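You operate a simulated robot arm through the tools that you are given. There is no shell and no other tool. Be economical: measure what you need, move in short steps, check, and stop when the job is done.

Carry out the task below with a simulated robot arm. There is one attempt and no reset: what you move stays moved.

JOB
Start the open printer on the job of the yellow card beside its slot.
Fine: card into the slot, switch on, dial to PRINT, green key once; watch till it prints.

The check looks at the end state, three seconds after you hand in, the way a careful person would. Anything else that was tipped, shoved, dropped, spilled or broken makes it a failure.

ROBOT AND FRAMES
A 6-joint arm with a two-finger parallel gripper, fixed in place. Base frame: the origin is at the foot of the arm, x ahead of it, y to its left, z up. Lengths are in mm, angles in degrees, forces in N, time in s.
With the tool pointing down near the work surface it reaches from about 200 to 660 mm from the base axis. Its first joint turns from -66.0 to 66.0 degrees. Payload 2.9 kg.
The TCP is the grasp point between the finger pads, 30 mm short of the fingertips. In the tool frame z runs along the fingers and y along their closing line. The gripper opens to 110 mm. The fingers are 20 mm wide and 10 mm thick; the gripper's body (48 by 112 mm) begins 55 mm behind the TCP.
Orientation is told as [roll, pitch, yaw] about the base's x, y, z axes, in that order, counted from this pose: with the fingers straight down and closing along the base's y, the tool's x points along the base's -x, its y along +y and its z along -z.

CONTROLS
- The arm moves only by the tool servo_tool. Its argument "motion" is a list of rows, each an object of numbers (a shift or turn left out is 0, a gripper value left out holds the last): "dx", "dy", "dz": the shift along the base's x, y, z in units of 25 mm (1.0 is 25 mm); "ax", "ay", "az": the turn, a rotation vector about the base's x, y, z in units of 4 degrees (1.0 is 4 degrees); "grip": the finger opening in mm, from 0 to 110. In form: [{"dx": .., "dy": .., "dz": .., "ax": .., "ay": .., "az": .., "grip": ..}, ...]. A call has 1 to 8 rows; each row shifts and turns the commanded pose from where the row before left it. A call with a number of a shift or a turn outside -1 to 1 is refused whole. Rows are played at 5 a second. More than 50 mm and 8.6 degrees between two rows, or a gripper value outside its range, and nothing of the call is played. A pose out of reach is approached as far as the arm can. The call stops where the force on the tool passes 40 N (or 10 N more than at its start, if that is more) or the arm is blocked; 0.2 s more then pass. The fingers move at their own pace (about 108 mm/s each) and stop on an object; they squeeze with about 25 N. The grip force told is the motor's: it shows also when the fingers shut on nothing. Time passes only in rows, and 0.2 s behind the last, so rows that do not move let the fingers close. The reply holds the time, the measured pose of the TCP, the force on the tool along the base axes, the opening and the grip force, in the units named above and with some noise.
- Cameras (640 x 400 px; columns grow to the right, rows downward): "scene" is fixed at [83.1, 436.2, 1390.5]; the picture's right is [-0.70, -0.71, 0.00], its down [-0.37, 0.37, -0.85] and it looks along [0.61, -0.60, -0.52] (base axes); focal length 225 px, centre (320, 200). "wrist" rides on the gripper at [-36, 0, -57] in the tool frame; the picture's right is [0.00, -1.00, 0.00], its down [0.97, 0.00, -0.24] and it looks along [0.24, 0.00, 0.97] (tool axes); focal length 218 px, centre (320, 200).
- capture(camera): a new picture of that camera. The clock stands still meanwhile.
- pixel_to_xyz(camera, pixels): for up to 12 pixels [column, row] of the newest picture of that camera ("zoom" is the newest enlarged one), the place [x, y, z] in the base frame of the surface seen there, good to about 3 mm. The clock stands still meanwhile.
- enlarge(camera, box): a new picture of the part [left, top, right, bottom] of that camera's present view, enlarged. The clock stands still meanwhile.
- sign_off(): hands the job in; it is judged then, once.

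Go step by step. Measure first, check grasps and placings, and put right what went wrong. The budget is 80 turns and 46 pictures, counting those below and the enlarged ones. Unless the task says otherwise, let go and move clear before handing in, and close with one line.

The tools are called as a command line: name --argument value ..., lists and objects as JSON in quotes. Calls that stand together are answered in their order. servo_tool: Moves the arm, as the interface text tells. Its arguments: {"type":"object","properties":{"motion":{"type":"array"}},"required":["motion"]} The other tools are called the same way: capture (camera) takes a picture; pixel_to_xyz (camera, pixels) gives the place of the surface under pixels of a picture; enlarge (camera, box) takes an enlarged picture of a part of a camera's view; sign_off () hands the job in.

At the start:

```text
time_s: 0.0
tcp_pos: [362.5, -110.5, 1304.1]
ee_rot: [-0.1, 0.0, -0.1]
force: [-0.4, 0.5, 0.1]
gripper_width: 109.8
finger_force: 0.2
```

scene: 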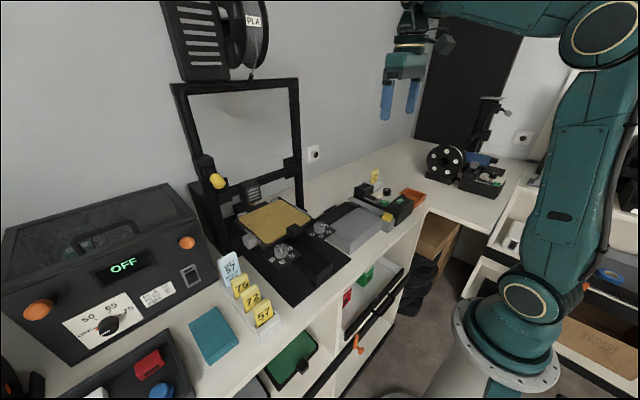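
wrist: 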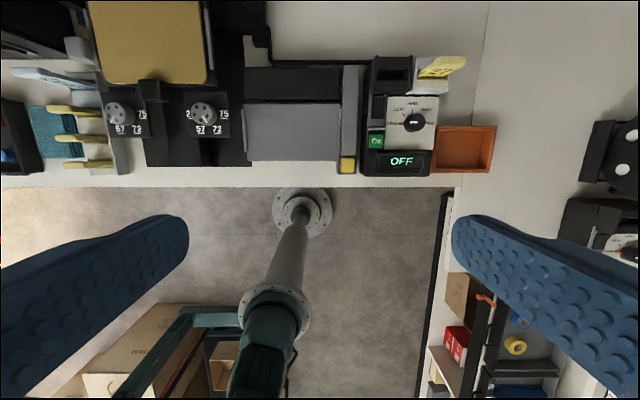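

The scene shows an open-frame printer with a control box (OFF display near wrist pixel 400,160) and a yellow card beside it at (440,67). I'll enlarge both for detail.

enlarge --camera "wrist" --box '[330, 40, 510, 190]'

enlarge --camera "scene" --box '[220, 150, 440, 290]'

enlarge --camera "wrist" --box '[0, 40, 270, 190]'

```text
2.67 times, centred on (420, 115) of wrist
```

zoom: 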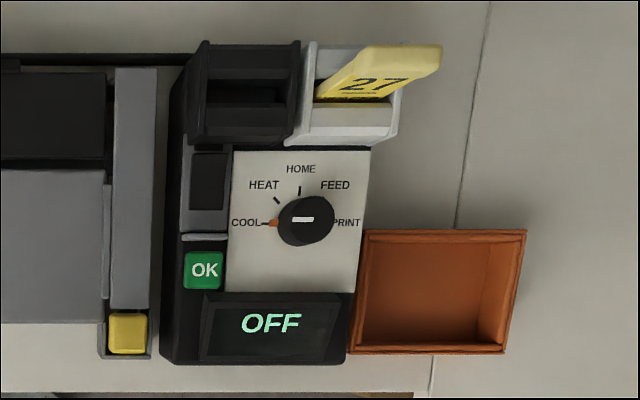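

```text
2.86 times, centred on (330, 220) of scene
```

zoom: 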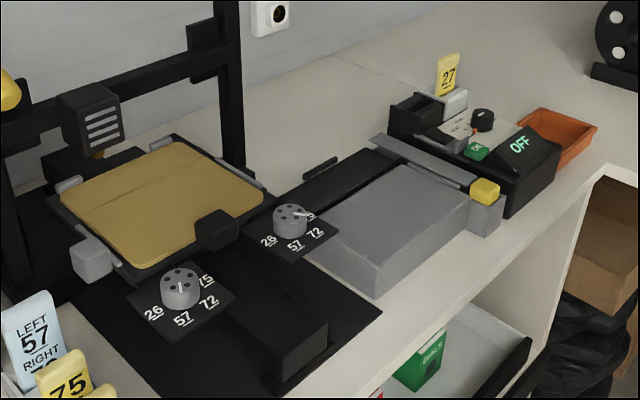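

```text
2.37 times, centred on (135, 115) of wrist
```

zoom: 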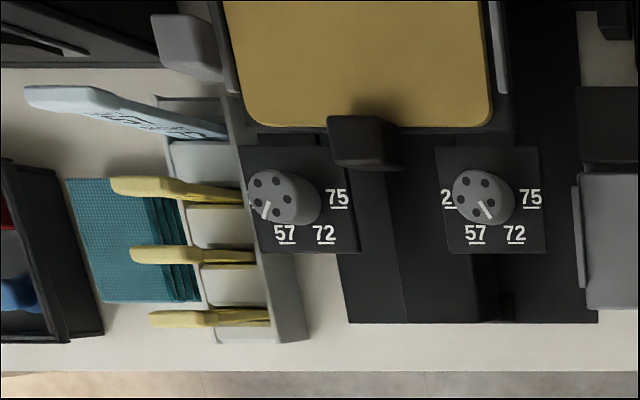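

Card "27" stands in a white holder beside the black slot; there is a rocker, an OK key, a dial and a display. I'll measure the points in a fresh zoom.

enlarge --camera "wrist" --box '[330, 40, 510, 190]'

pixel_to_xyz --camera "zoom" --pixels '[[436, 58], [335, 95], [350, 120], [248, 92], [246, 120], [208, 165], [208, 180], [208, 220], [203, 270], [303, 220], [262, 280], [275, 330]]'

pixel_to_xyz --camera "scene" --pixels '[[375, 172], [374, 182], [363, 187], [385, 192], [377, 183], [370, 190], [390, 214], [315, 222]]'

```text
2.67 times, centred on (420, 115) of wrist
```

zoom: 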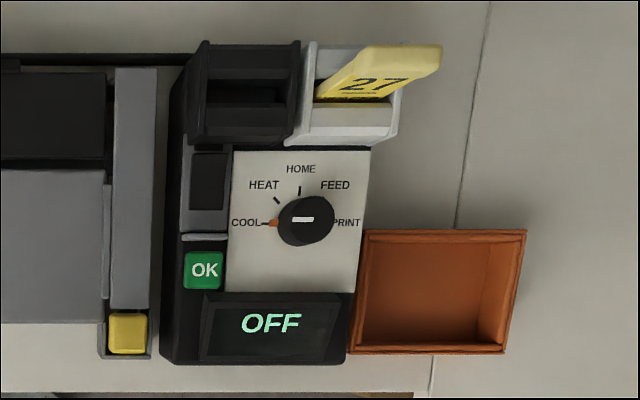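

```text
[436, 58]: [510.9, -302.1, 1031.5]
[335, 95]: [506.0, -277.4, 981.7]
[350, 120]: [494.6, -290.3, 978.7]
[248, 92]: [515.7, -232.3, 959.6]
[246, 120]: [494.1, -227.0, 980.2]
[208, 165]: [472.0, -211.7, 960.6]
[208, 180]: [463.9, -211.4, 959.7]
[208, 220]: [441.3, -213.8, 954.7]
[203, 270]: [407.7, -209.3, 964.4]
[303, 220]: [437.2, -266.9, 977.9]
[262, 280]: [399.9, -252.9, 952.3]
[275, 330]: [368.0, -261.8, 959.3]
```

```text
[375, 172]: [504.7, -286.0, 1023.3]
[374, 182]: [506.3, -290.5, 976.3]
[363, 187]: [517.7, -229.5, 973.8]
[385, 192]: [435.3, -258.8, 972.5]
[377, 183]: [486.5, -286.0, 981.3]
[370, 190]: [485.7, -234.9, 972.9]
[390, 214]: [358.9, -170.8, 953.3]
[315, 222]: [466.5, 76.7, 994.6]
```

The controls are at x≈370–515, y≈-210..-290, z≈955–980, with the card top near z≈1030. I'll move over them for a closer look.

servo_tool --motion '[{"dy": -1, "dz": -1, "dx": 0.3}, {"dy": -1, "dz": -1, "dx": 0.3}, {"dy": -1, "dz": -1, "dx": 0.3}, {"dy": -1, "dz": -1, "dx": 0.3}, {"dy": -1, "dz": -1, "dx": 0.3}, {"dy": -0.4}]'

capture --camera "wrist"

```text
time_s: 1.4
tcp_pos: [403.2, -246.9, 1179.9]
ee_rot: [-0.2, 0.1, 0.0]
force: [0.3, -0.3, 0.2]
gripper_width: 110.0
finger_force: 0.2
```

```text
39 pictures are left
```

wrist: 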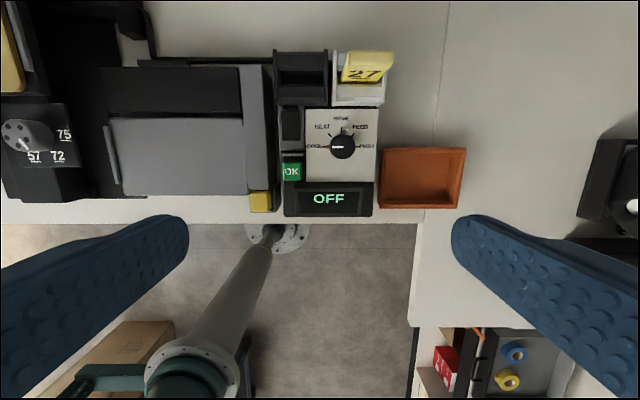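

enlarge --camera "wrist" --box '[260, 40, 404, 220]'

pixel_to_xyz --camera "wrist" --pixels '[[368, 57], [345, 72], [345, 98], [300, 75], [300, 90], [291, 112], [291, 132], [292, 172], [342, 146], [318, 170], [420, 100], [380, 55]]'

```text
2.22 times, centred on (332, 130) of wrist
```

zoom: 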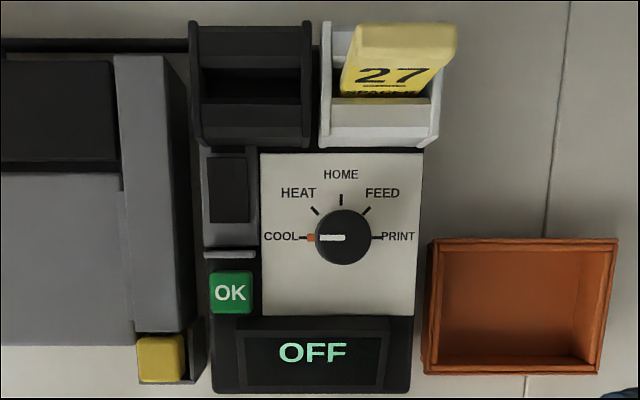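

```text
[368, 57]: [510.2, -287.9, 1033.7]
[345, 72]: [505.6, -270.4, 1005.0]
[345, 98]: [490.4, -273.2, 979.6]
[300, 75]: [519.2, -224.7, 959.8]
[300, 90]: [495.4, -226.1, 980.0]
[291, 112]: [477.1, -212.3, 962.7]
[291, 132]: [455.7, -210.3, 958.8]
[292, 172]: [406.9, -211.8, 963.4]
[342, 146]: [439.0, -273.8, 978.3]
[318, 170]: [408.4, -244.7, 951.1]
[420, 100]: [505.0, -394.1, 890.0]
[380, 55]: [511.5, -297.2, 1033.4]
```

The panel is clear: the dial points to COOL, and the rocker is at zoom (228,190). Before the grasp I'll look at the card and slot from the side with the scene camera.

enlarge --camera "scene" --box '[345, 160, 435, 225]'

pixel_to_xyz --camera "zoom" --pixels '[[206, 75], [246, 85], [200, 125], [238, 135], [222, 155], [125, 190], [155, 150], [130, 205], [225, 225], [245, 290], [170, 290], [310, 222]]'

```text
6.15 times, centred on (390, 192) of scene
```

zoom: 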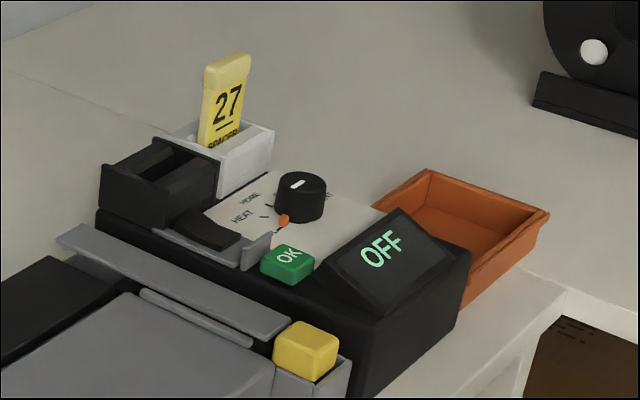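

```text
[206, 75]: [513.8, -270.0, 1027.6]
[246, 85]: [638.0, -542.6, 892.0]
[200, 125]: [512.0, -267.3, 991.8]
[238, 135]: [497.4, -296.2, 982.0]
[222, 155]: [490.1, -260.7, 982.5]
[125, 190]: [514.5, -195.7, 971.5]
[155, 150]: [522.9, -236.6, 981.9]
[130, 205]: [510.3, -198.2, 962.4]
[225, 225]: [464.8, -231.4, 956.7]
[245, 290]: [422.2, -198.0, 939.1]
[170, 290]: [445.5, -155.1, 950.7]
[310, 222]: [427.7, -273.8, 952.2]
```

The card has a thick head and stands in the white holder. I'll move so the wrist camera looks straight at the holder and slot, and turn the gripper toward yaw 90 later.

servo_tool --motion '[{"dx": 1}, {"dx": 1}, {"dx": 1}, {"dx": 1}, {"dx": 1, "dz": -0.6}, {"dy": -0.3, "dz": -0.6}]'

enlarge --camera "wrist" --box '[220, 120, 420, 280]'

```text
time_s: 2.8
tcp_pos: [525.9, -254.6, 1150.8]
ee_rot: [-0.1, 0.0, 0.0]
force: [-0.3, 0.3, 0.3]
gripper_width: 110.1
finger_force: 0.0
```

```text
2.50 times, centred on (320, 200) of wrist
```

zoom: 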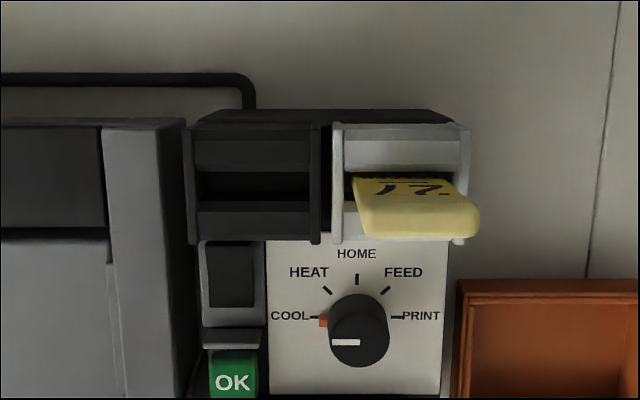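

I see the +x face of the card from here, and the slot has funnel-like guides with a narrow gap at rows 172–200. I'll measure the matching points on the holder and slot.

pixel_to_xyz --camera "zoom" --pixels '[[250, 150], [250, 170], [250, 188], [250, 203], [250, 220], [200, 188], [310, 188], [375, 152], [365, 178], [425, 205], [365, 215], [470, 215]]'

pixel_to_xyz --camera "wrist" --pixels '[[297, 187], [297, 196], [300, 201], [344, 182], [344, 189], [362, 206], [368, 212], [407, 212], [340, 197], [345, 205], [320, 175], [257, 170]]'

```text
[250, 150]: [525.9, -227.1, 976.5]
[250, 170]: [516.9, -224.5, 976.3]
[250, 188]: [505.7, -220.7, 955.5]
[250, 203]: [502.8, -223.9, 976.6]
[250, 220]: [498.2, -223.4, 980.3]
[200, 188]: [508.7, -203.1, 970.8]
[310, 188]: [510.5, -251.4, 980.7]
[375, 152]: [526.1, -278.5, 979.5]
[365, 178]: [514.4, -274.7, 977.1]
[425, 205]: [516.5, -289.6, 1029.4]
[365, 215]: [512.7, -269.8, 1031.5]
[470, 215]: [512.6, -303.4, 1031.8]
```

```text
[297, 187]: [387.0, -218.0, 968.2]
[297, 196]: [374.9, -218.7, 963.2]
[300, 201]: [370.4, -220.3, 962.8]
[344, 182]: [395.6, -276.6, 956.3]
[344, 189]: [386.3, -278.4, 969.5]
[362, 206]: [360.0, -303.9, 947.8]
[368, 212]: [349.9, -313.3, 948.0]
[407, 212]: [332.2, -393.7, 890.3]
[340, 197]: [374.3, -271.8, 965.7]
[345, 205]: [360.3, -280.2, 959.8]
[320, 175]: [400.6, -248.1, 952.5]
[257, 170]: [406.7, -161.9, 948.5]
```

The slot gap is x≈503–516, y≈-203..-250, and the card head is x≈508–516, y≈-269..-303, top z≈1032. I'll turn the gripper to yaw +90 so the fingers close across the card's thickness.

servo_tool --motion '[{"az": 1}, {"az": 1}, {"az": 1}, {"az": 1}, {"az": 1}, {"az": 1}, {"az": 1}, {"az": 1}]'

servo_tool --motion '[{"az": 1}, {"az": 1}, {"az": 1}, {"az": 1}, {"az": 1}, {"az": 1}, {"az": 1}, {"az": 1}]'

servo_tool --motion '[{"az": 1}, {"az": 1}, {"az": 1}, {"az": 1}, {"az": 1}, {"az": 1}, {"az": 0.5, "dx": -0.6, "dy": -0.6}, {"dy": -0.65, "grip": 60}]'

capture --camera "wrist"

```text
time_s: 4.6
tcp_pos: [526.0, -254.0, 1149.9]
ee_rot: [-0.1, -0.1, 32.1]
force: [0.5, -0.7, 0.9]
gripper_width: 109.9
finger_force: 0.1
```

```text
time_s: 6.4
tcp_pos: [526.2, -250.9, 1148.4]
ee_rot: [-0.1, 0.0, 64.1]
force: [0.6, 0.1, 0.7]
gripper_width: 110.0
finger_force: 0.1
```

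```text
time_s: 8.2
tcp_pos: [512.8, -284.1, 1149.5]
ee_rot: [-0.1, 0.0, 90.0]
force: [0.9, -0.6, 0.3]
gripper_width: 59.9
finger_force: 0.1
```

```text
35 pictures are left
```

wrist: 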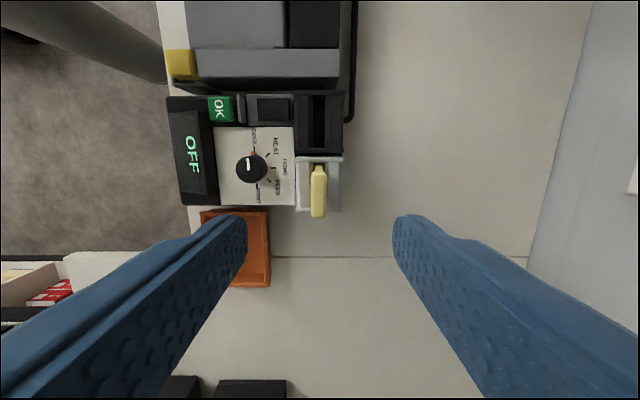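

The card (318,190) and the slot gap (318,122) line up in x under the fingers. I'll descend to TCP z≈1025 with a 45 mm opening and check before closing.

servo_tool --motion '[{"grip": 45, "dz": -1}, {"dz": -1}, {"dz": -1}, {"dz": -1, "dy": -0.06}, {"dz": -0.96}, {}]'

capture --camera "wrist"

enlarge --camera "scene" --box '[345, 130, 435, 225]'

```text
time_s: 9.6
tcp_pos: [512.1, -289.1, 1027.9]
ee_rot: [-0.1, 0.0, 90.0]
force: [-0.6, 0.6, 0.2]
gripper_width: 44.9
finger_force: 0.1
```

```text
34 pictures are left
```

wrist: 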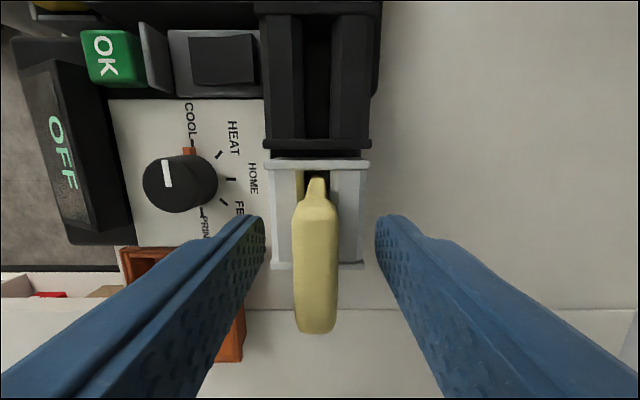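

```text
4.21 times, centred on (390, 178) of scene
```

zoom: 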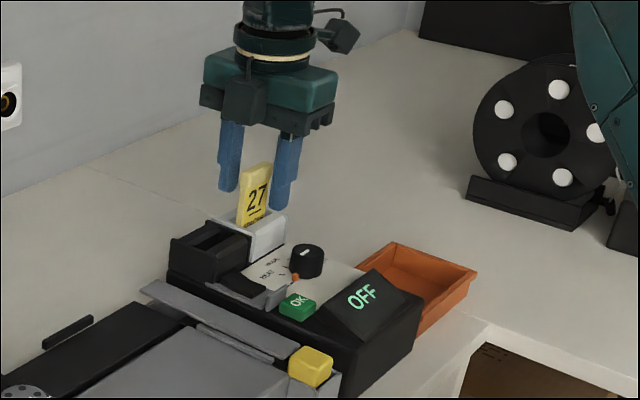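

The fingers straddle the card head with the tips above the holder. I'll close on it.

servo_tool --motion '[{"grip": 0}, {}, {}, {}]'

pixel_to_xyz --camera "wrist" --pixels '[[298, 205], [315, 290], [335, 220], [315, 185], [318, 60], [318, 100], [318, 135], [318, 20], [270, 80], [368, 80], [316, 330], [316, 215]]'

```text
time_s: 10.6
tcp_pos: [512.4, -288.2, 1029.2]
ee_rot: [-0.1, 0.1, 90.0]
force: [0.3, 0.1, 0.1]
gripper_width: 11.9
finger_force: 25.0
```

```text
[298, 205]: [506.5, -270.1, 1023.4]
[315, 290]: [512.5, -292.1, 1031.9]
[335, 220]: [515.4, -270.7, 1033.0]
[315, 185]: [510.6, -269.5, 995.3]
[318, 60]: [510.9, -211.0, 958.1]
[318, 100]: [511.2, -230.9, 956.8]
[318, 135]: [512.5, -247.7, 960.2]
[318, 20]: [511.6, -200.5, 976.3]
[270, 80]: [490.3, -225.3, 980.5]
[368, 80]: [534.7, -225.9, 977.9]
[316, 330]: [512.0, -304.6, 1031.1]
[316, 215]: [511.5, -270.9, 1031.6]
```

Gripped at 11.9 mm with 25 N. I'll lift 75 mm and look at the card.

servo_tool --motion '[{"dz": 0.5}, {"dz": 0.5}, {"dz": 1}, {"dz": 1}, {}]'

enlarge --camera "scene" --box '[345, 130, 435, 225]'

capture --camera "wrist"

```text
time_s: 11.8
tcp_pos: [510.3, -288.0, 1101.6]
ee_rot: [-0.1, 0.0, 90.0]
force: [0.5, 0.2, -0.3]
gripper_width: 11.8
finger_force: 25.1
```

```text
4.21 times, centred on (390, 178) of scene
```

zoom: 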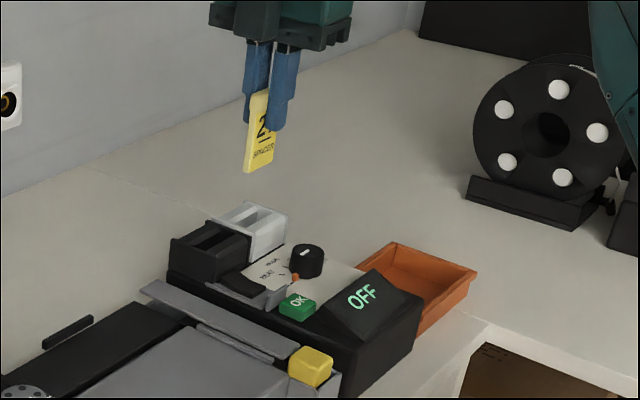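

```text
31 pictures are left
```

wrist: 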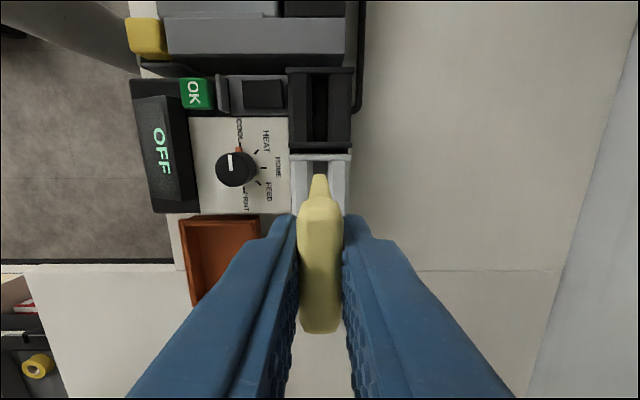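

The card is free and hangs straight. I'll measure its bottom edge and the slot and holder gaps.

pixel_to_xyz --camera "zoom" --pixels '[[247, 168], [268, 164], [252, 125], [271, 155]]'

pixel_to_xyz --camera "wrist" --pixels '[[318, 78], [319, 100], [319, 138], [296, 110], [345, 110], [312, 110], [327, 110], [319, 165], [307, 185], [335, 180], [318, 180]]'

```text
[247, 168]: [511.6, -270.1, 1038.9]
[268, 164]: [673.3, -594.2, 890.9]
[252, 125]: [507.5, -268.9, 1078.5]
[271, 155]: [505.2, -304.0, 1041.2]
```

```text
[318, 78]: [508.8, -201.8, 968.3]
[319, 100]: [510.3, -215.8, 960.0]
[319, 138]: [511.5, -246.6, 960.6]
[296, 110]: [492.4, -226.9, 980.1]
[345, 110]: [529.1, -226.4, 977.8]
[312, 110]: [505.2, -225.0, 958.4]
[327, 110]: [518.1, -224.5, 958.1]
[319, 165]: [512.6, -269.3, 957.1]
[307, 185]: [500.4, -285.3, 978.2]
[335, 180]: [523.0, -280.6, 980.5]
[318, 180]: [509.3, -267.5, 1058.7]
```

Card bottom is z≈1036 and the slot floor about 958; the slot centre is y≈-226 and the card centre -287. I'll shift +61 in y, staying high, and check alignment.

servo_tool --motion '[{"dy": 0.8}, {"dy": 0.8}, {"dy": 0.84}, {"dz": -0.8}, {"dz": -0.6}, {}]'

capture --camera "wrist"

enlarge --camera "scene" --box '[345, 130, 435, 225]'

```text
time_s: 13.2
tcp_pos: [510.1, -225.0, 1067.0]
ee_rot: [0.0, 0.0, 90.0]
force: [-0.8, 0.4, 0.3]
gripper_width: 11.8
finger_force: 25.1
```

```text
30 pictures are left
```

wrist: 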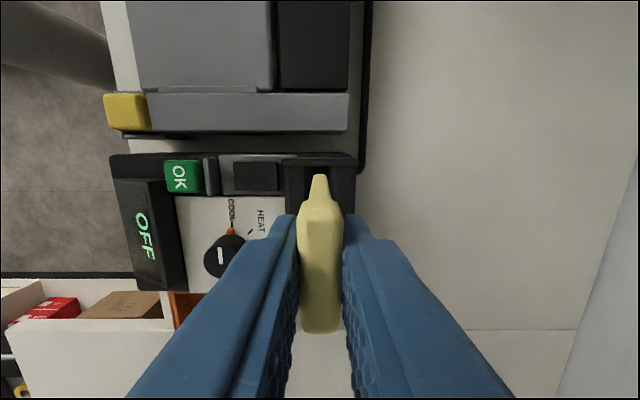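

```text
4.21 times, centred on (390, 178) of scene
```

zoom: 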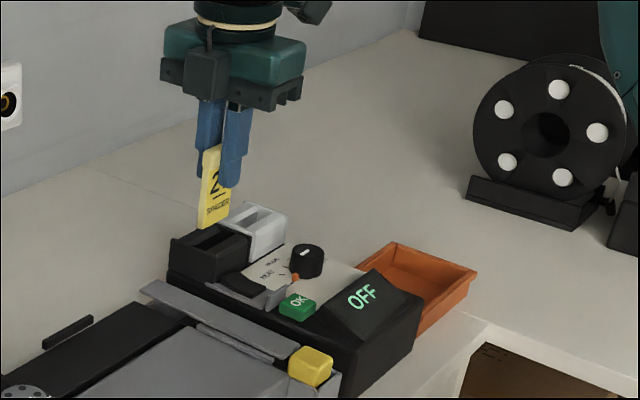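

The card hangs over the slot, centred at column 318. I'll descend slowly, watching the force.

servo_tool --motion '[{"dz": -0.4}, {"dz": -0.4}, {"dz": -0.3}, {"dz": -0.2}, {}]'

enlarge --camera "scene" --box '[345, 130, 435, 225]'

```text
time_s: 14.4
tcp_pos: [512.6, -225.2, 1032.0]
ee_rot: [-0.1, 0.0, 90.0]
force: [0.5, -0.5, -0.4]
gripper_width: 12.0
finger_force: 25.2
```

```text
4.21 times, centred on (390, 178) of scene
```

zoom: 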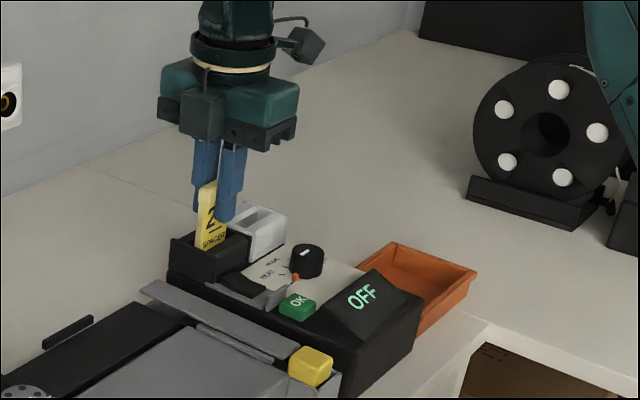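

The card is in the slot with no contact force yet. I'll continue down gently until it touches bottom.

servo_tool --motion '[{"dz": -0.15}, {"dz": -0.1}, {"dz": -0.1}, {}]'

```text
time_s: 15.4
tcp_pos: [510.9, -225.3, 1027.8]
ee_rot: [-0.4, 0.1, 90.0]
force: [-0.8, 0.3, 21.3]
gripper_width: 12.3
finger_force: 25.2
```

The card touched bottom at TCP z≈1028 (21 N), the same depth as in the holder. I'll open and lift clear.

servo_tool --motion '[{"dz": 0.1}, {"grip": 45}, {}, {"dz": 1}, {"dz": 1}, {"dz": 1}, {}]'

enlarge --camera "scene" --box '[345, 150, 435, 225]'

capture --camera "wrist"

```text
time_s: 17.0
tcp_pos: [510.2, -224.3, 1100.3]
ee_rot: [-0.1, 0.0, 89.9]
force: [0.2, 0.1, 0.2]
gripper_width: 45.0
finger_force: 0.0
```

```text
5.33 times, centred on (390, 188) of scene
```

zoom: 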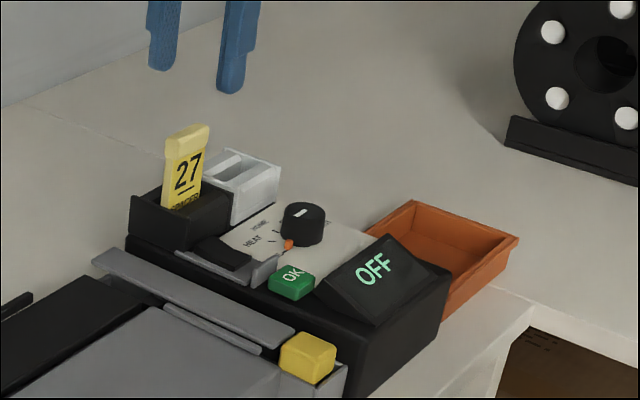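

```text
26 pictures are left
```

wrist: 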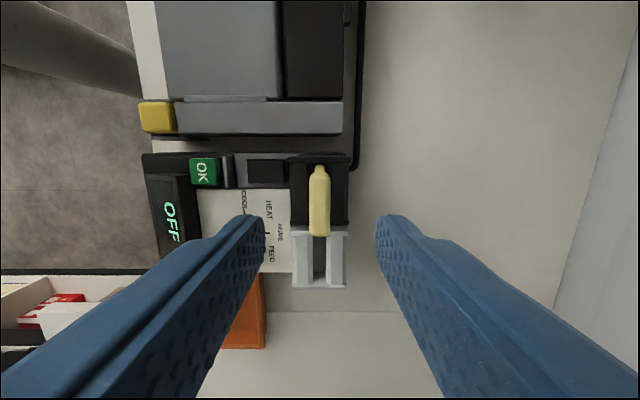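

Card 27 is seated in the slot. Next is the rocker; I'll close the fingers, move above it and look at how it tilts.

servo_tool --motion '[{"dz": 0.4, "grip": 0}, {"dx": -0.9}, {"dx": -0.9}, {"dy": 0.5}, {}]'

enlarge --camera "wrist" --box '[240, 120, 400, 220]'

pixel_to_xyz --camera "zoom" --pixels '[[300, 200], [320, 200], [340, 200], [360, 200], [380, 200], [400, 200]]'

```text
time_s: 18.2
tcp_pos: [468.1, -212.7, 1111.2]
ee_rot: [-0.2, 0.0, 90.0]
force: [0.3, 0.5, -0.1]
gripper_width: 0.2
finger_force: 25.1
```

```text
4.00 times, centred on (320, 170) of wrist
```

zoom: 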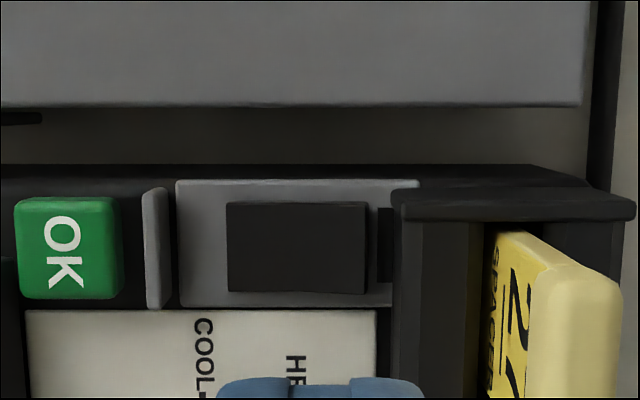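

```text
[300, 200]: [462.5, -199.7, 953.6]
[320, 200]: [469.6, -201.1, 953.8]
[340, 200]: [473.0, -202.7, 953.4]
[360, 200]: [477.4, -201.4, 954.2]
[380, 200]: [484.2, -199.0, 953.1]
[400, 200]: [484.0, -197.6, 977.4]
```

The switch has a black body and a dark gap on its +x side, so it could be a rocker or a slider. I'll measure its profile.

pixel_to_xyz --camera "zoom" --pixels '[[200, 245], [222, 245], [235, 245], [260, 245], [285, 245], [310, 245], [335, 245], [360, 245], [372, 245], [384, 245], [156, 240], [70, 245]]'

enlarge --camera "scene" --box '[360, 188, 400, 213]'

```text
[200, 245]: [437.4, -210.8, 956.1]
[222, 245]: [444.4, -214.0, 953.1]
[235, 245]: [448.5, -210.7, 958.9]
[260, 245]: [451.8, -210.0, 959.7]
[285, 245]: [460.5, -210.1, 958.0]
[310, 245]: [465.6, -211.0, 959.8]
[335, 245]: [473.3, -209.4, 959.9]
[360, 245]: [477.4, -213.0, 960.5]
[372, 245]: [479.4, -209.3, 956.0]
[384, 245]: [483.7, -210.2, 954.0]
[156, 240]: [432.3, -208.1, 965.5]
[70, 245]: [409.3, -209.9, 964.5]
```

```text
16.00 times, centred on (380, 200) of scene
```

zoom: 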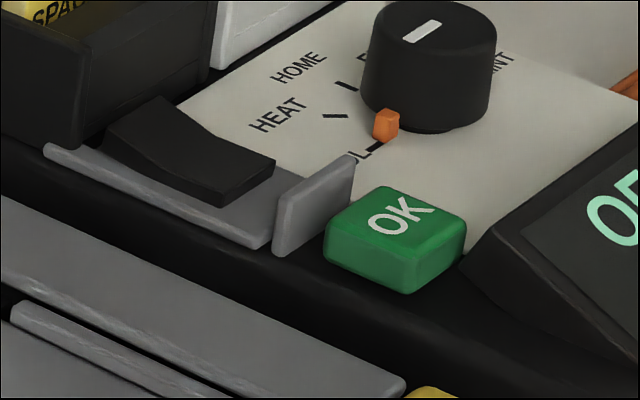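

It is a rocker with the +x end slightly raised (960.5 against the frame's 954), so I'll press that end at x≈471, y≈-211 with the closed fingers. The gripper body stays about 9 mm above the card top.

servo_tool --motion '[{"dx": 0.1, "dy": 0.05, "dz": -1}, {"dz": -1}, {"dz": -1}, {"dz": -1}, {"dz": -0.3}, {}]'

capture --camera "wrist"

enlarge --camera "scene" --box '[340, 150, 420, 210]'

```text
time_s: 19.6
tcp_pos: [467.1, -208.6, 1003.9]
ee_rot: [-0.1, 0.0, 89.9]
force: [0.8, -0.1, -0.4]
gripper_width: 0.0
finger_force: 25.3
```

```text
23 pictures are left
```

wrist: 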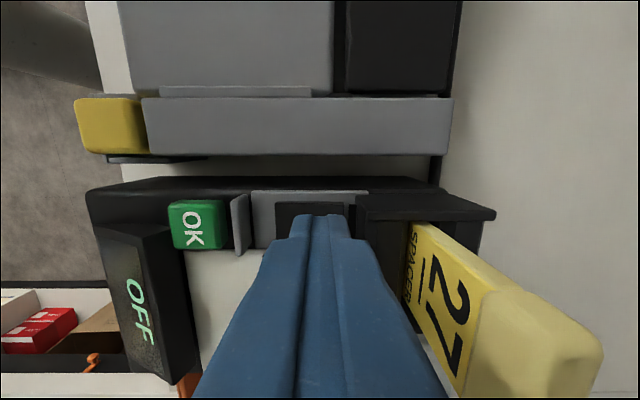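

```text
6.67 times, centred on (380, 180) of scene
```

zoom: 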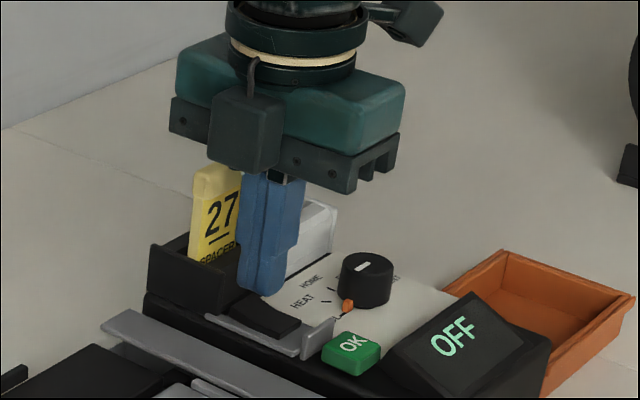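

The fingertips are over the +x half of the rocker (320,210). I'll nudge +3 mm in x and press down in small steps.

servo_tool --motion '[{"dx": 0.12, "dz": -0.3}, {"dz": -0.2}, {"dz": -0.15}, {"dz": -0.1}, {}]'

enlarge --camera "scene" --box '[340, 150, 420, 210]'

```text
time_s: 20.6
tcp_pos: [472.2, -209.6, 991.7]
ee_rot: [-0.4, 0.1, 90.1]
force: [-5.0, 3.5, 8.2]
gripper_width: 0.0
finger_force: 25.0
stopped in row 5: the force on the tool passed its limit (the readings are from after the stop); the commanded pose is now the measured one
```

```text
6.67 times, centred on (380, 180) of scene
```

zoom: 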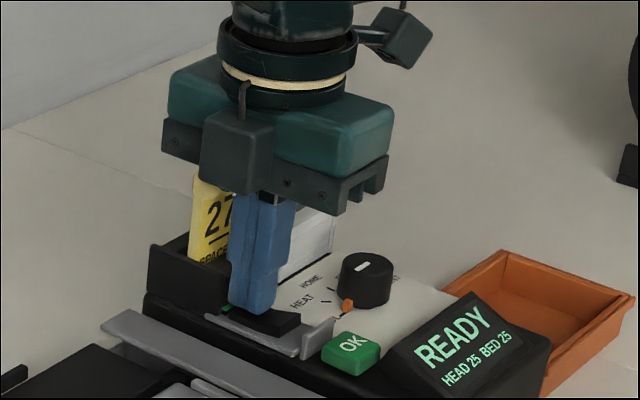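

The display now shows READY, HEAD 25 BED 25, so the power is on. I'll lift clear and move over the dial near (438,-270).

servo_tool --motion '[{"dz": 1}, {"dz": 1}, {"dz": 1}, {"dy": -1, "dx": -0.7}, {"dy": -1, "dx": -0.7, "grip": 50}, {"dy": -0.4}, {}]'

capture --camera "wrist"

pixel_to_xyz --camera "wrist" --pixels '[[320, 180], [310, 200]]'

```text
time_s: 22.2
tcp_pos: [439.1, -268.8, 1062.6]
ee_rot: [-0.4, 0.1, 90.1]
force: [-0.3, -0.6, 0.3]
gripper_width: 50.1
finger_force: 0.0
```

```text
20 pictures are left
```

wrist: 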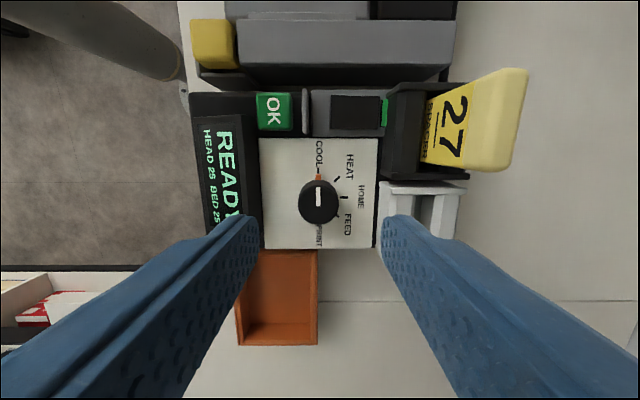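

```text
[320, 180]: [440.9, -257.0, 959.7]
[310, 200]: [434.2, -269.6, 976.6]
```

The green lamp beside the rocker is lit and the dial sits at (318,202). I'll measure its rim for the centre.

pixel_to_xyz --camera "wrist" --pixels '[[301, 200], [336, 200], [318, 185], [318, 215], [319, 219], [319, 200], [318, 176], [344, 196], [337, 178], [318, 228]]'

enlarge --camera "wrist" --box '[270, 130, 390, 250]'

```text
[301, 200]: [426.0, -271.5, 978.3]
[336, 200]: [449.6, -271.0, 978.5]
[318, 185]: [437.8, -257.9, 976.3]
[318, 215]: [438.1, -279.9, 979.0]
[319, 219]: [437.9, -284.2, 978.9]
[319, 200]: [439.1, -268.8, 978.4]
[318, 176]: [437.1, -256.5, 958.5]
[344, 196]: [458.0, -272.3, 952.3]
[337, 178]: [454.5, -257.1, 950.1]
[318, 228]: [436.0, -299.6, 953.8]
```

```text
3.33 times, centred on (330, 190) of wrist
```

zoom: 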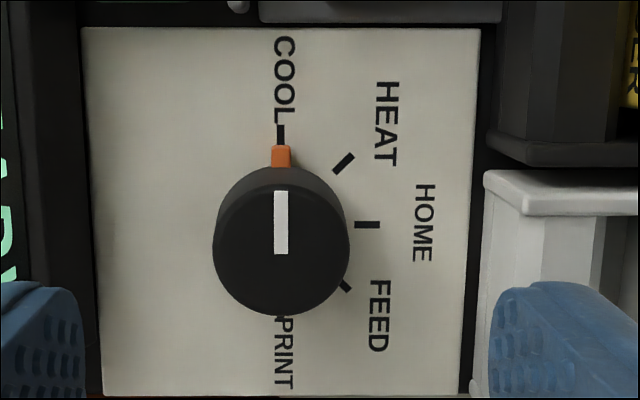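

Dial centre is (438,-270.5), top z 978, with its orange pointer at about z 959. I'll descend to TCP z≈994 (tips at 964, above the pointer) and grip it.

servo_tool --motion '[{"dz": -1, "dx": -0.04, "dy": -0.07}, {"dz": -1}, {"dz": -0.74}, {"grip": 0}, {}, {}]'

enlarge --camera "scene" --box '[350, 150, 430, 210]'

```text
time_s: 23.6
tcp_pos: [437.1, -271.9, 995.1]
ee_rot: [-0.5, 0.2, 90.3]
force: [16.9, 0.8, -5.4]
gripper_width: 29.3
finger_force: 45.2
```

```text
6.67 times, centred on (390, 180) of scene
```

zoom: 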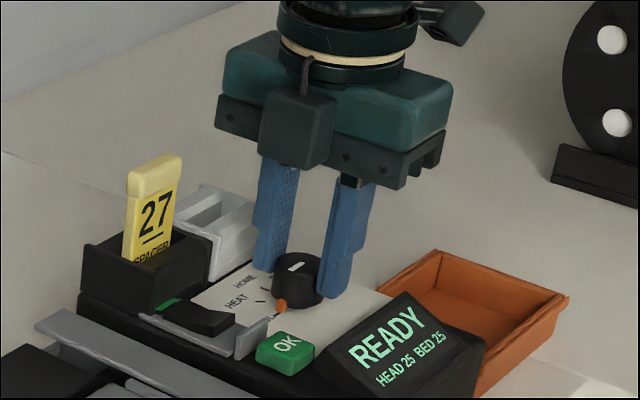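

The fingers are on the dial, but 17 N along +x shows I'm slightly off centre. I'll shift +1.5 mm and re-read.

servo_tool --motion '[{"dx": 0.06}, {}]'

```text
time_s: 24.2
tcp_pos: [438.5, -271.8, 995.2]
ee_rot: [0.0, -0.1, 90.1]
force: [5.1, 2.0, -2.1]
gripper_width: 29.3
finger_force: 45.2
```

Better centred, 5 N left. I'll turn clockwise 28° first and check the forces.

servo_tool --motion '[{"dx": 0.02, "az": -1}, {"az": -1}, {"az": -1}, {"az": -1}, {"az": -1}, {"az": -1}, {"az": -1}]'

enlarge --camera "scene" --box '[350, 150, 430, 210]'

```text
time_s: 25.9
tcp_pos: [438.8, -272.3, 995.9]
ee_rot: [-0.4, 0.1, 62.1]
force: [-5.6, 5.4, 2.1]
gripper_width: 29.7
finger_force: 44.8
```

```text
6.67 times, centred on (390, 180) of scene
```

zoom: 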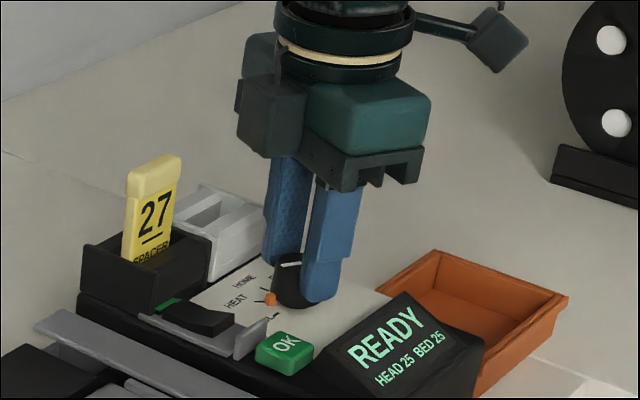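

The orange pointer moves with the dial, forces are small. I'll continue turning to yaw -90.

servo_tool --motion '[{"az": -1, "dx": -0.02, "dy": 0.03}, {"az": -1}, {"az": -1}, {"az": -1}, {"az": -1}, {"az": -1}, {"az": -1}, {"az": -1}]'

servo_tool --motion '[{"az": -1}, {"az": -1}, {"az": -1}, {"az": -1}, {"az": -1}, {"az": -1}, {"az": -1}, {"az": -1}]'

servo_tool --motion '[{"az": -1}, {"az": -1}, {"az": -1}, {"az": -1}, {"az": -1}, {"az": -1}, {"az": -1}, {"az": -1}]'

enlarge --camera "scene" --box '[350, 150, 430, 210]'

```text
time_s: 27.6
tcp_pos: [438.9, -272.3, 996.0]
ee_rot: [-0.6, 0.0, 29.8]
force: [3.5, -22.8, -2.4]
gripper_width: 29.7
finger_force: 45.2
```

```text
time_s: 29.4
tcp_pos: [438.9, -273.9, 995.7]
ee_rot: [-0.6, -0.1, -2.3]
force: [8.9, -35.2, -9.2]
gripper_width: 29.6
finger_force: 44.7
```

```text
time_s: 31.2
tcp_pos: [439.2, -273.0, 996.3]
ee_rot: [-0.5, -0.1, -34.4]
force: [2.6, -33.9, 6.0]
gripper_width: 29.5
finger_force: 45.2
```

```text
6.67 times, centred on (390, 180) of scene
```

zoom: 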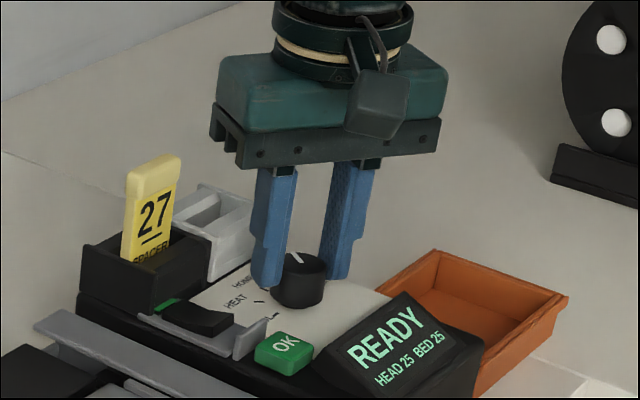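

The dial turns with the gripper, but -34 N in y says I should shift -3 mm in y. I'll correct that and finish the remaining ~56°.

servo_tool --motion '[{"dy": -0.06}, {"dy": -0.05, "az": -1}, {"az": -1}, {"az": -1}, {"az": -1}, {"az": -1}, {"az": -1}]'

servo_tool --motion '[{"az": -1}, {"az": -1}, {"az": -1}, {"az": -1}, {"az": -1}, {"az": -1}, {"az": -1}, {"az": -0.9}]'

enlarge --camera "scene" --box '[350, 150, 430, 210]'

```text
time_s: 32.9
tcp_pos: [437.6, -273.6, 995.9]
ee_rot: [-0.3, 0.1, -57.9]
force: [1.6, -10.2, 10.6]
gripper_width: 29.5
finger_force: 45.2
```

```text
time_s: 34.6
tcp_pos: [437.6, -273.6, 996.9]
ee_rot: [-0.4, 0.1, -89.6]
force: [-0.4, -11.5, 9.1]
gripper_width: 29.5
finger_force: 44.6
```

```text
6.67 times, centred on (390, 180) of scene
```

zoom: 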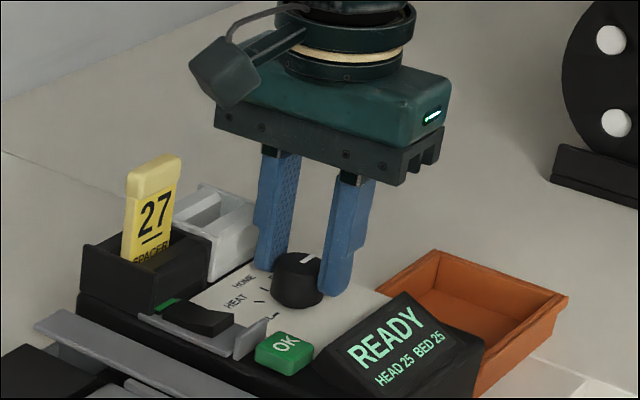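

The white mark now points toward PRINT. I'll release, rise straight up and check with the wrist camera.

servo_tool --motion '[{"grip": 50}, {}, {"dz": 1}, {"dz": 1}, {"dz": 1}, {}]'

capture --camera "wrist"

```text
time_s: 36.0
tcp_pos: [436.8, -273.4, 1073.9]
ee_rot: [-0.4, 0.2, -89.6]
force: [-1.5, 0.1, -0.5]
gripper_width: 50.1
finger_force: 0.0
```

```text
14 pictures are left
```

wrist: 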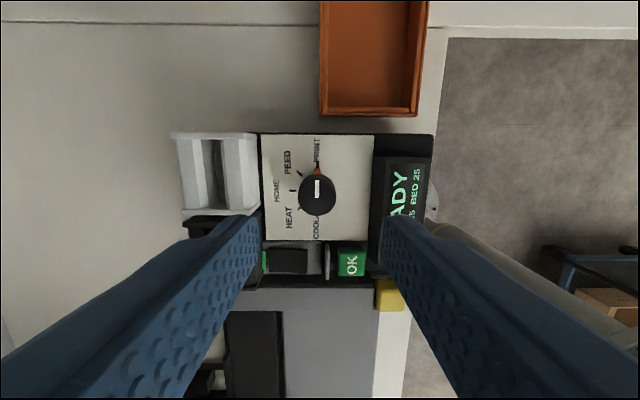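

The pointer is at PRINT (317,172). Next I'll close the fingers and hover over the green OK key at about (409,-210).

servo_tool --motion '[{"grip": 0, "dx": -0.55, "dy": 0.9}, {"dx": -0.55, "dy": 0.9}, {"dy": 0.72}, {"dz": -1}, {"dz": -1}, {"dz": -0.5}, {}]'

capture --camera "wrist"

enlarge --camera "scene" --box '[350, 150, 430, 220]'

```text
time_s: 37.6
tcp_pos: [411.8, -209.1, 1009.1]
ee_rot: [-0.4, 0.2, -89.5]
force: [0.1, 0.5, -0.3]
gripper_width: 0.0
finger_force: 24.8
```

```text
13 pictures are left
```

wrist: 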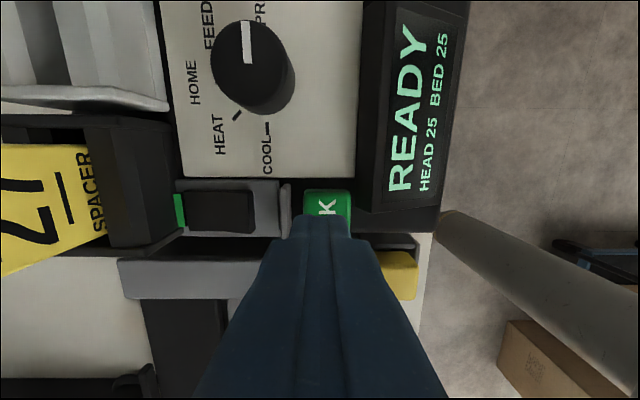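

```text
5.71 times, centred on (390, 185) of scene
```

zoom: 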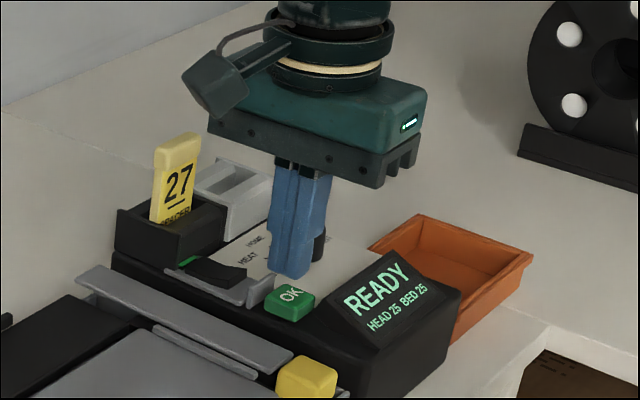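

The tips hover about 15 mm above the key; its centre is column 328 against the tip's 320, so I'll shift -3 mm in x. Then I press once and come back up in the same call.

servo_tool --motion '[{"dx": -0.12, "dz": -0.3}, {"dz": -0.2}, {"dz": -0.15}, {"dz": -0.1}, {"dz": 0.4}, {"dz": 0.6}, {}]'

enlarge --camera "scene" --box '[350, 150, 430, 220]'

```text
time_s: 39.2
tcp_pos: [407.8, -211.4, 1016.1]
ee_rot: [-0.4, 0.1, -89.4]
force: [-0.8, -1.1, -1.1]
gripper_width: 0.2
finger_force: 25.5
```

```text
5.71 times, centred on (390, 185) of scene
```

zoom: 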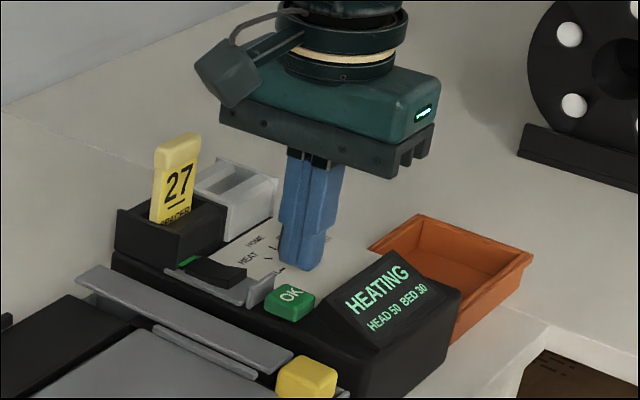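

The key took: HEATING, HEAD 50 BED 30. I'll rise clear and wait while watching.

servo_tool --motion '[{"dz": 1}, {"dz": 1}, {"dz": 1}, {"dz": 1}, {}, {}, {}, {}]'

servo_tool --motion '[{}, {}, {}, {}, {}, {}, {}, {}]'

servo_tool --motion '[{}, {}, {}, {}, {}, {}, {}, {}]'

capture --camera "scene"

```text
time_s: 41.0
tcp_pos: [406.9, -211.9, 1114.6]
ee_rot: [-0.4, 0.2, -89.5]
force: [0.8, -0.3, -0.5]
gripper_width: 0.0
finger_force: 25.1
```

```text
time_s: 42.9
tcp_pos: [406.8, -211.5, 1113.7]
ee_rot: [-0.4, 0.2, -89.6]
force: [-0.2, -0.9, 0.5]
gripper_width: 0.1
finger_force: 25.0
```

```text
time_s: 44.6
tcp_pos: [406.5, -213.6, 1114.8]
ee_rot: [-0.4, 0.1, -89.5]
force: [-1.1, 0.4, 0.6]
gripper_width: 0.1
finger_force: 24.8
```

```text
10 pictures are left
```

scene: 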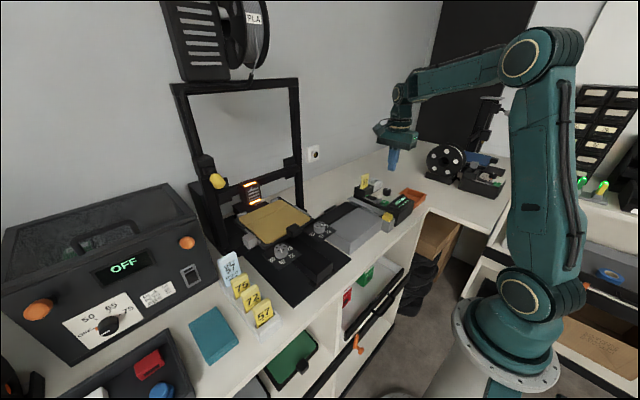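

enlarge --camera "scene" --box '[200, 160, 430, 300]'

```text
2.78 times, centred on (315, 230) of scene
```

zoom: 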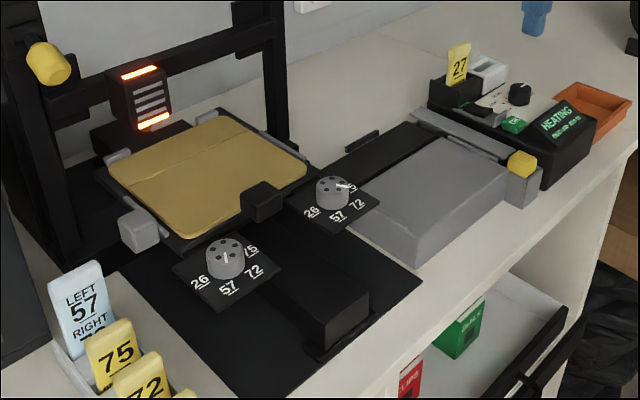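

The display still shows HEATING and the head is glowing. I'll keep waiting.

servo_tool --motion '[{}, {}, {}, {}, {}, {}, {}, {}]'

servo_tool --motion '[{}, {}, {}, {}, {}, {}, {}, {}]'

servo_tool --motion '[{}, {}, {}, {}, {}, {}, {}, {}]'

servo_tool --motion '[{}, {}, {}, {}, {}, {}, {}, {}]'

enlarge --camera "scene" --box '[200, 160, 430, 300]'

```text
time_s: 46.5
tcp_pos: [406.5, -212.1, 1114.4]
ee_rot: [-0.4, 0.1, -89.4]
force: [-0.6, 0.0, 0.2]
gripper_width: 0.1
finger_force: 24.9
```

```text
time_s: 48.2
tcp_pos: [405.6, -212.1, 1113.6]
ee_rot: [-0.3, 0.1, -89.5]
force: [0.5, 0.1, 0.0]
gripper_width: 0.3
finger_force: 25.4
```

```text
time_s: 50.0
tcp_pos: [406.5, -213.2, 1114.2]
ee_rot: [-0.4, 0.2, -89.5]
force: [0.0, -0.6, 0.1]
gripper_width: 0.0
finger_force: 25.1
```

```text
time_s: 51.9
tcp_pos: [405.1, -213.0, 1113.8]
ee_rot: [-0.4, 0.1, -89.5]
force: [0.0, 0.2, 0.2]
gripper_width: 0.0
finger_force: 24.3
```

```text
2.78 times, centred on (315, 230) of scene
```

zoom: 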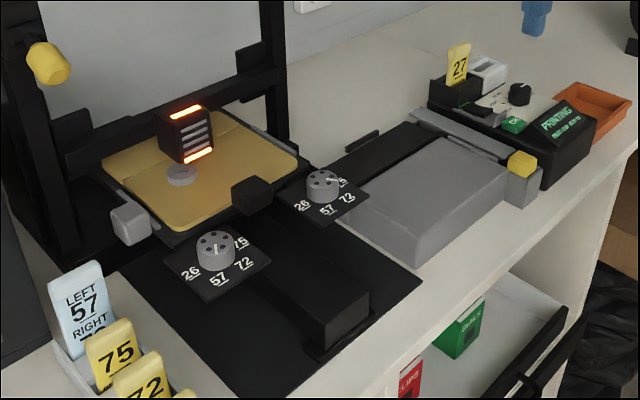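

The display says PRINTING and a part is forming at (182,172). I'll check the display text and part closely.

servo_tool --motion '[{}, {}, {}, {}, {}, {}, {}, {}]'

enlarge --camera "scene" --box '[370, 170, 430, 220]'

enlarge --camera "scene" --box '[220, 170, 350, 280]'

```text
time_s: 53.6
tcp_pos: [404.9, -212.6, 1114.8]
ee_rot: [-0.4, 0.1, -89.6]
force: [0.3, 0.3, -0.3]
gripper_width: 0.0
finger_force: 24.9
```

```text
8.00 times, centred on (400, 195) of scene
```

zoom: 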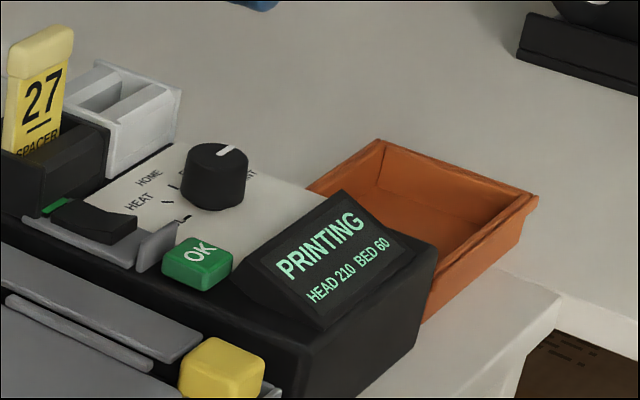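

```text
3.64 times, centred on (285, 225) of scene
```

zoom: 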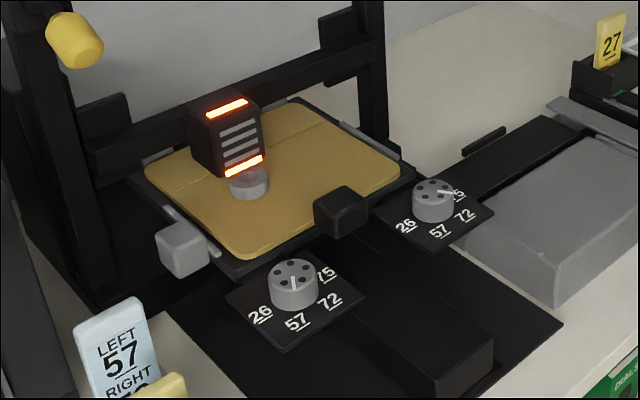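

The printer shows PRINTING with HEAD 210 BED 60, and the spacer is growing on the bed. The arm is clear and nothing else moved, so I'll hand in.

sign_off

```text
The job is handed in.
```

The open printer is printing the job on yellow card 27 (spacer), with the display at PRINTING, HEAD 210 BED 60; the card is in the slot, the switch is on, the dial is at PRINT, and the green key was pressed once.
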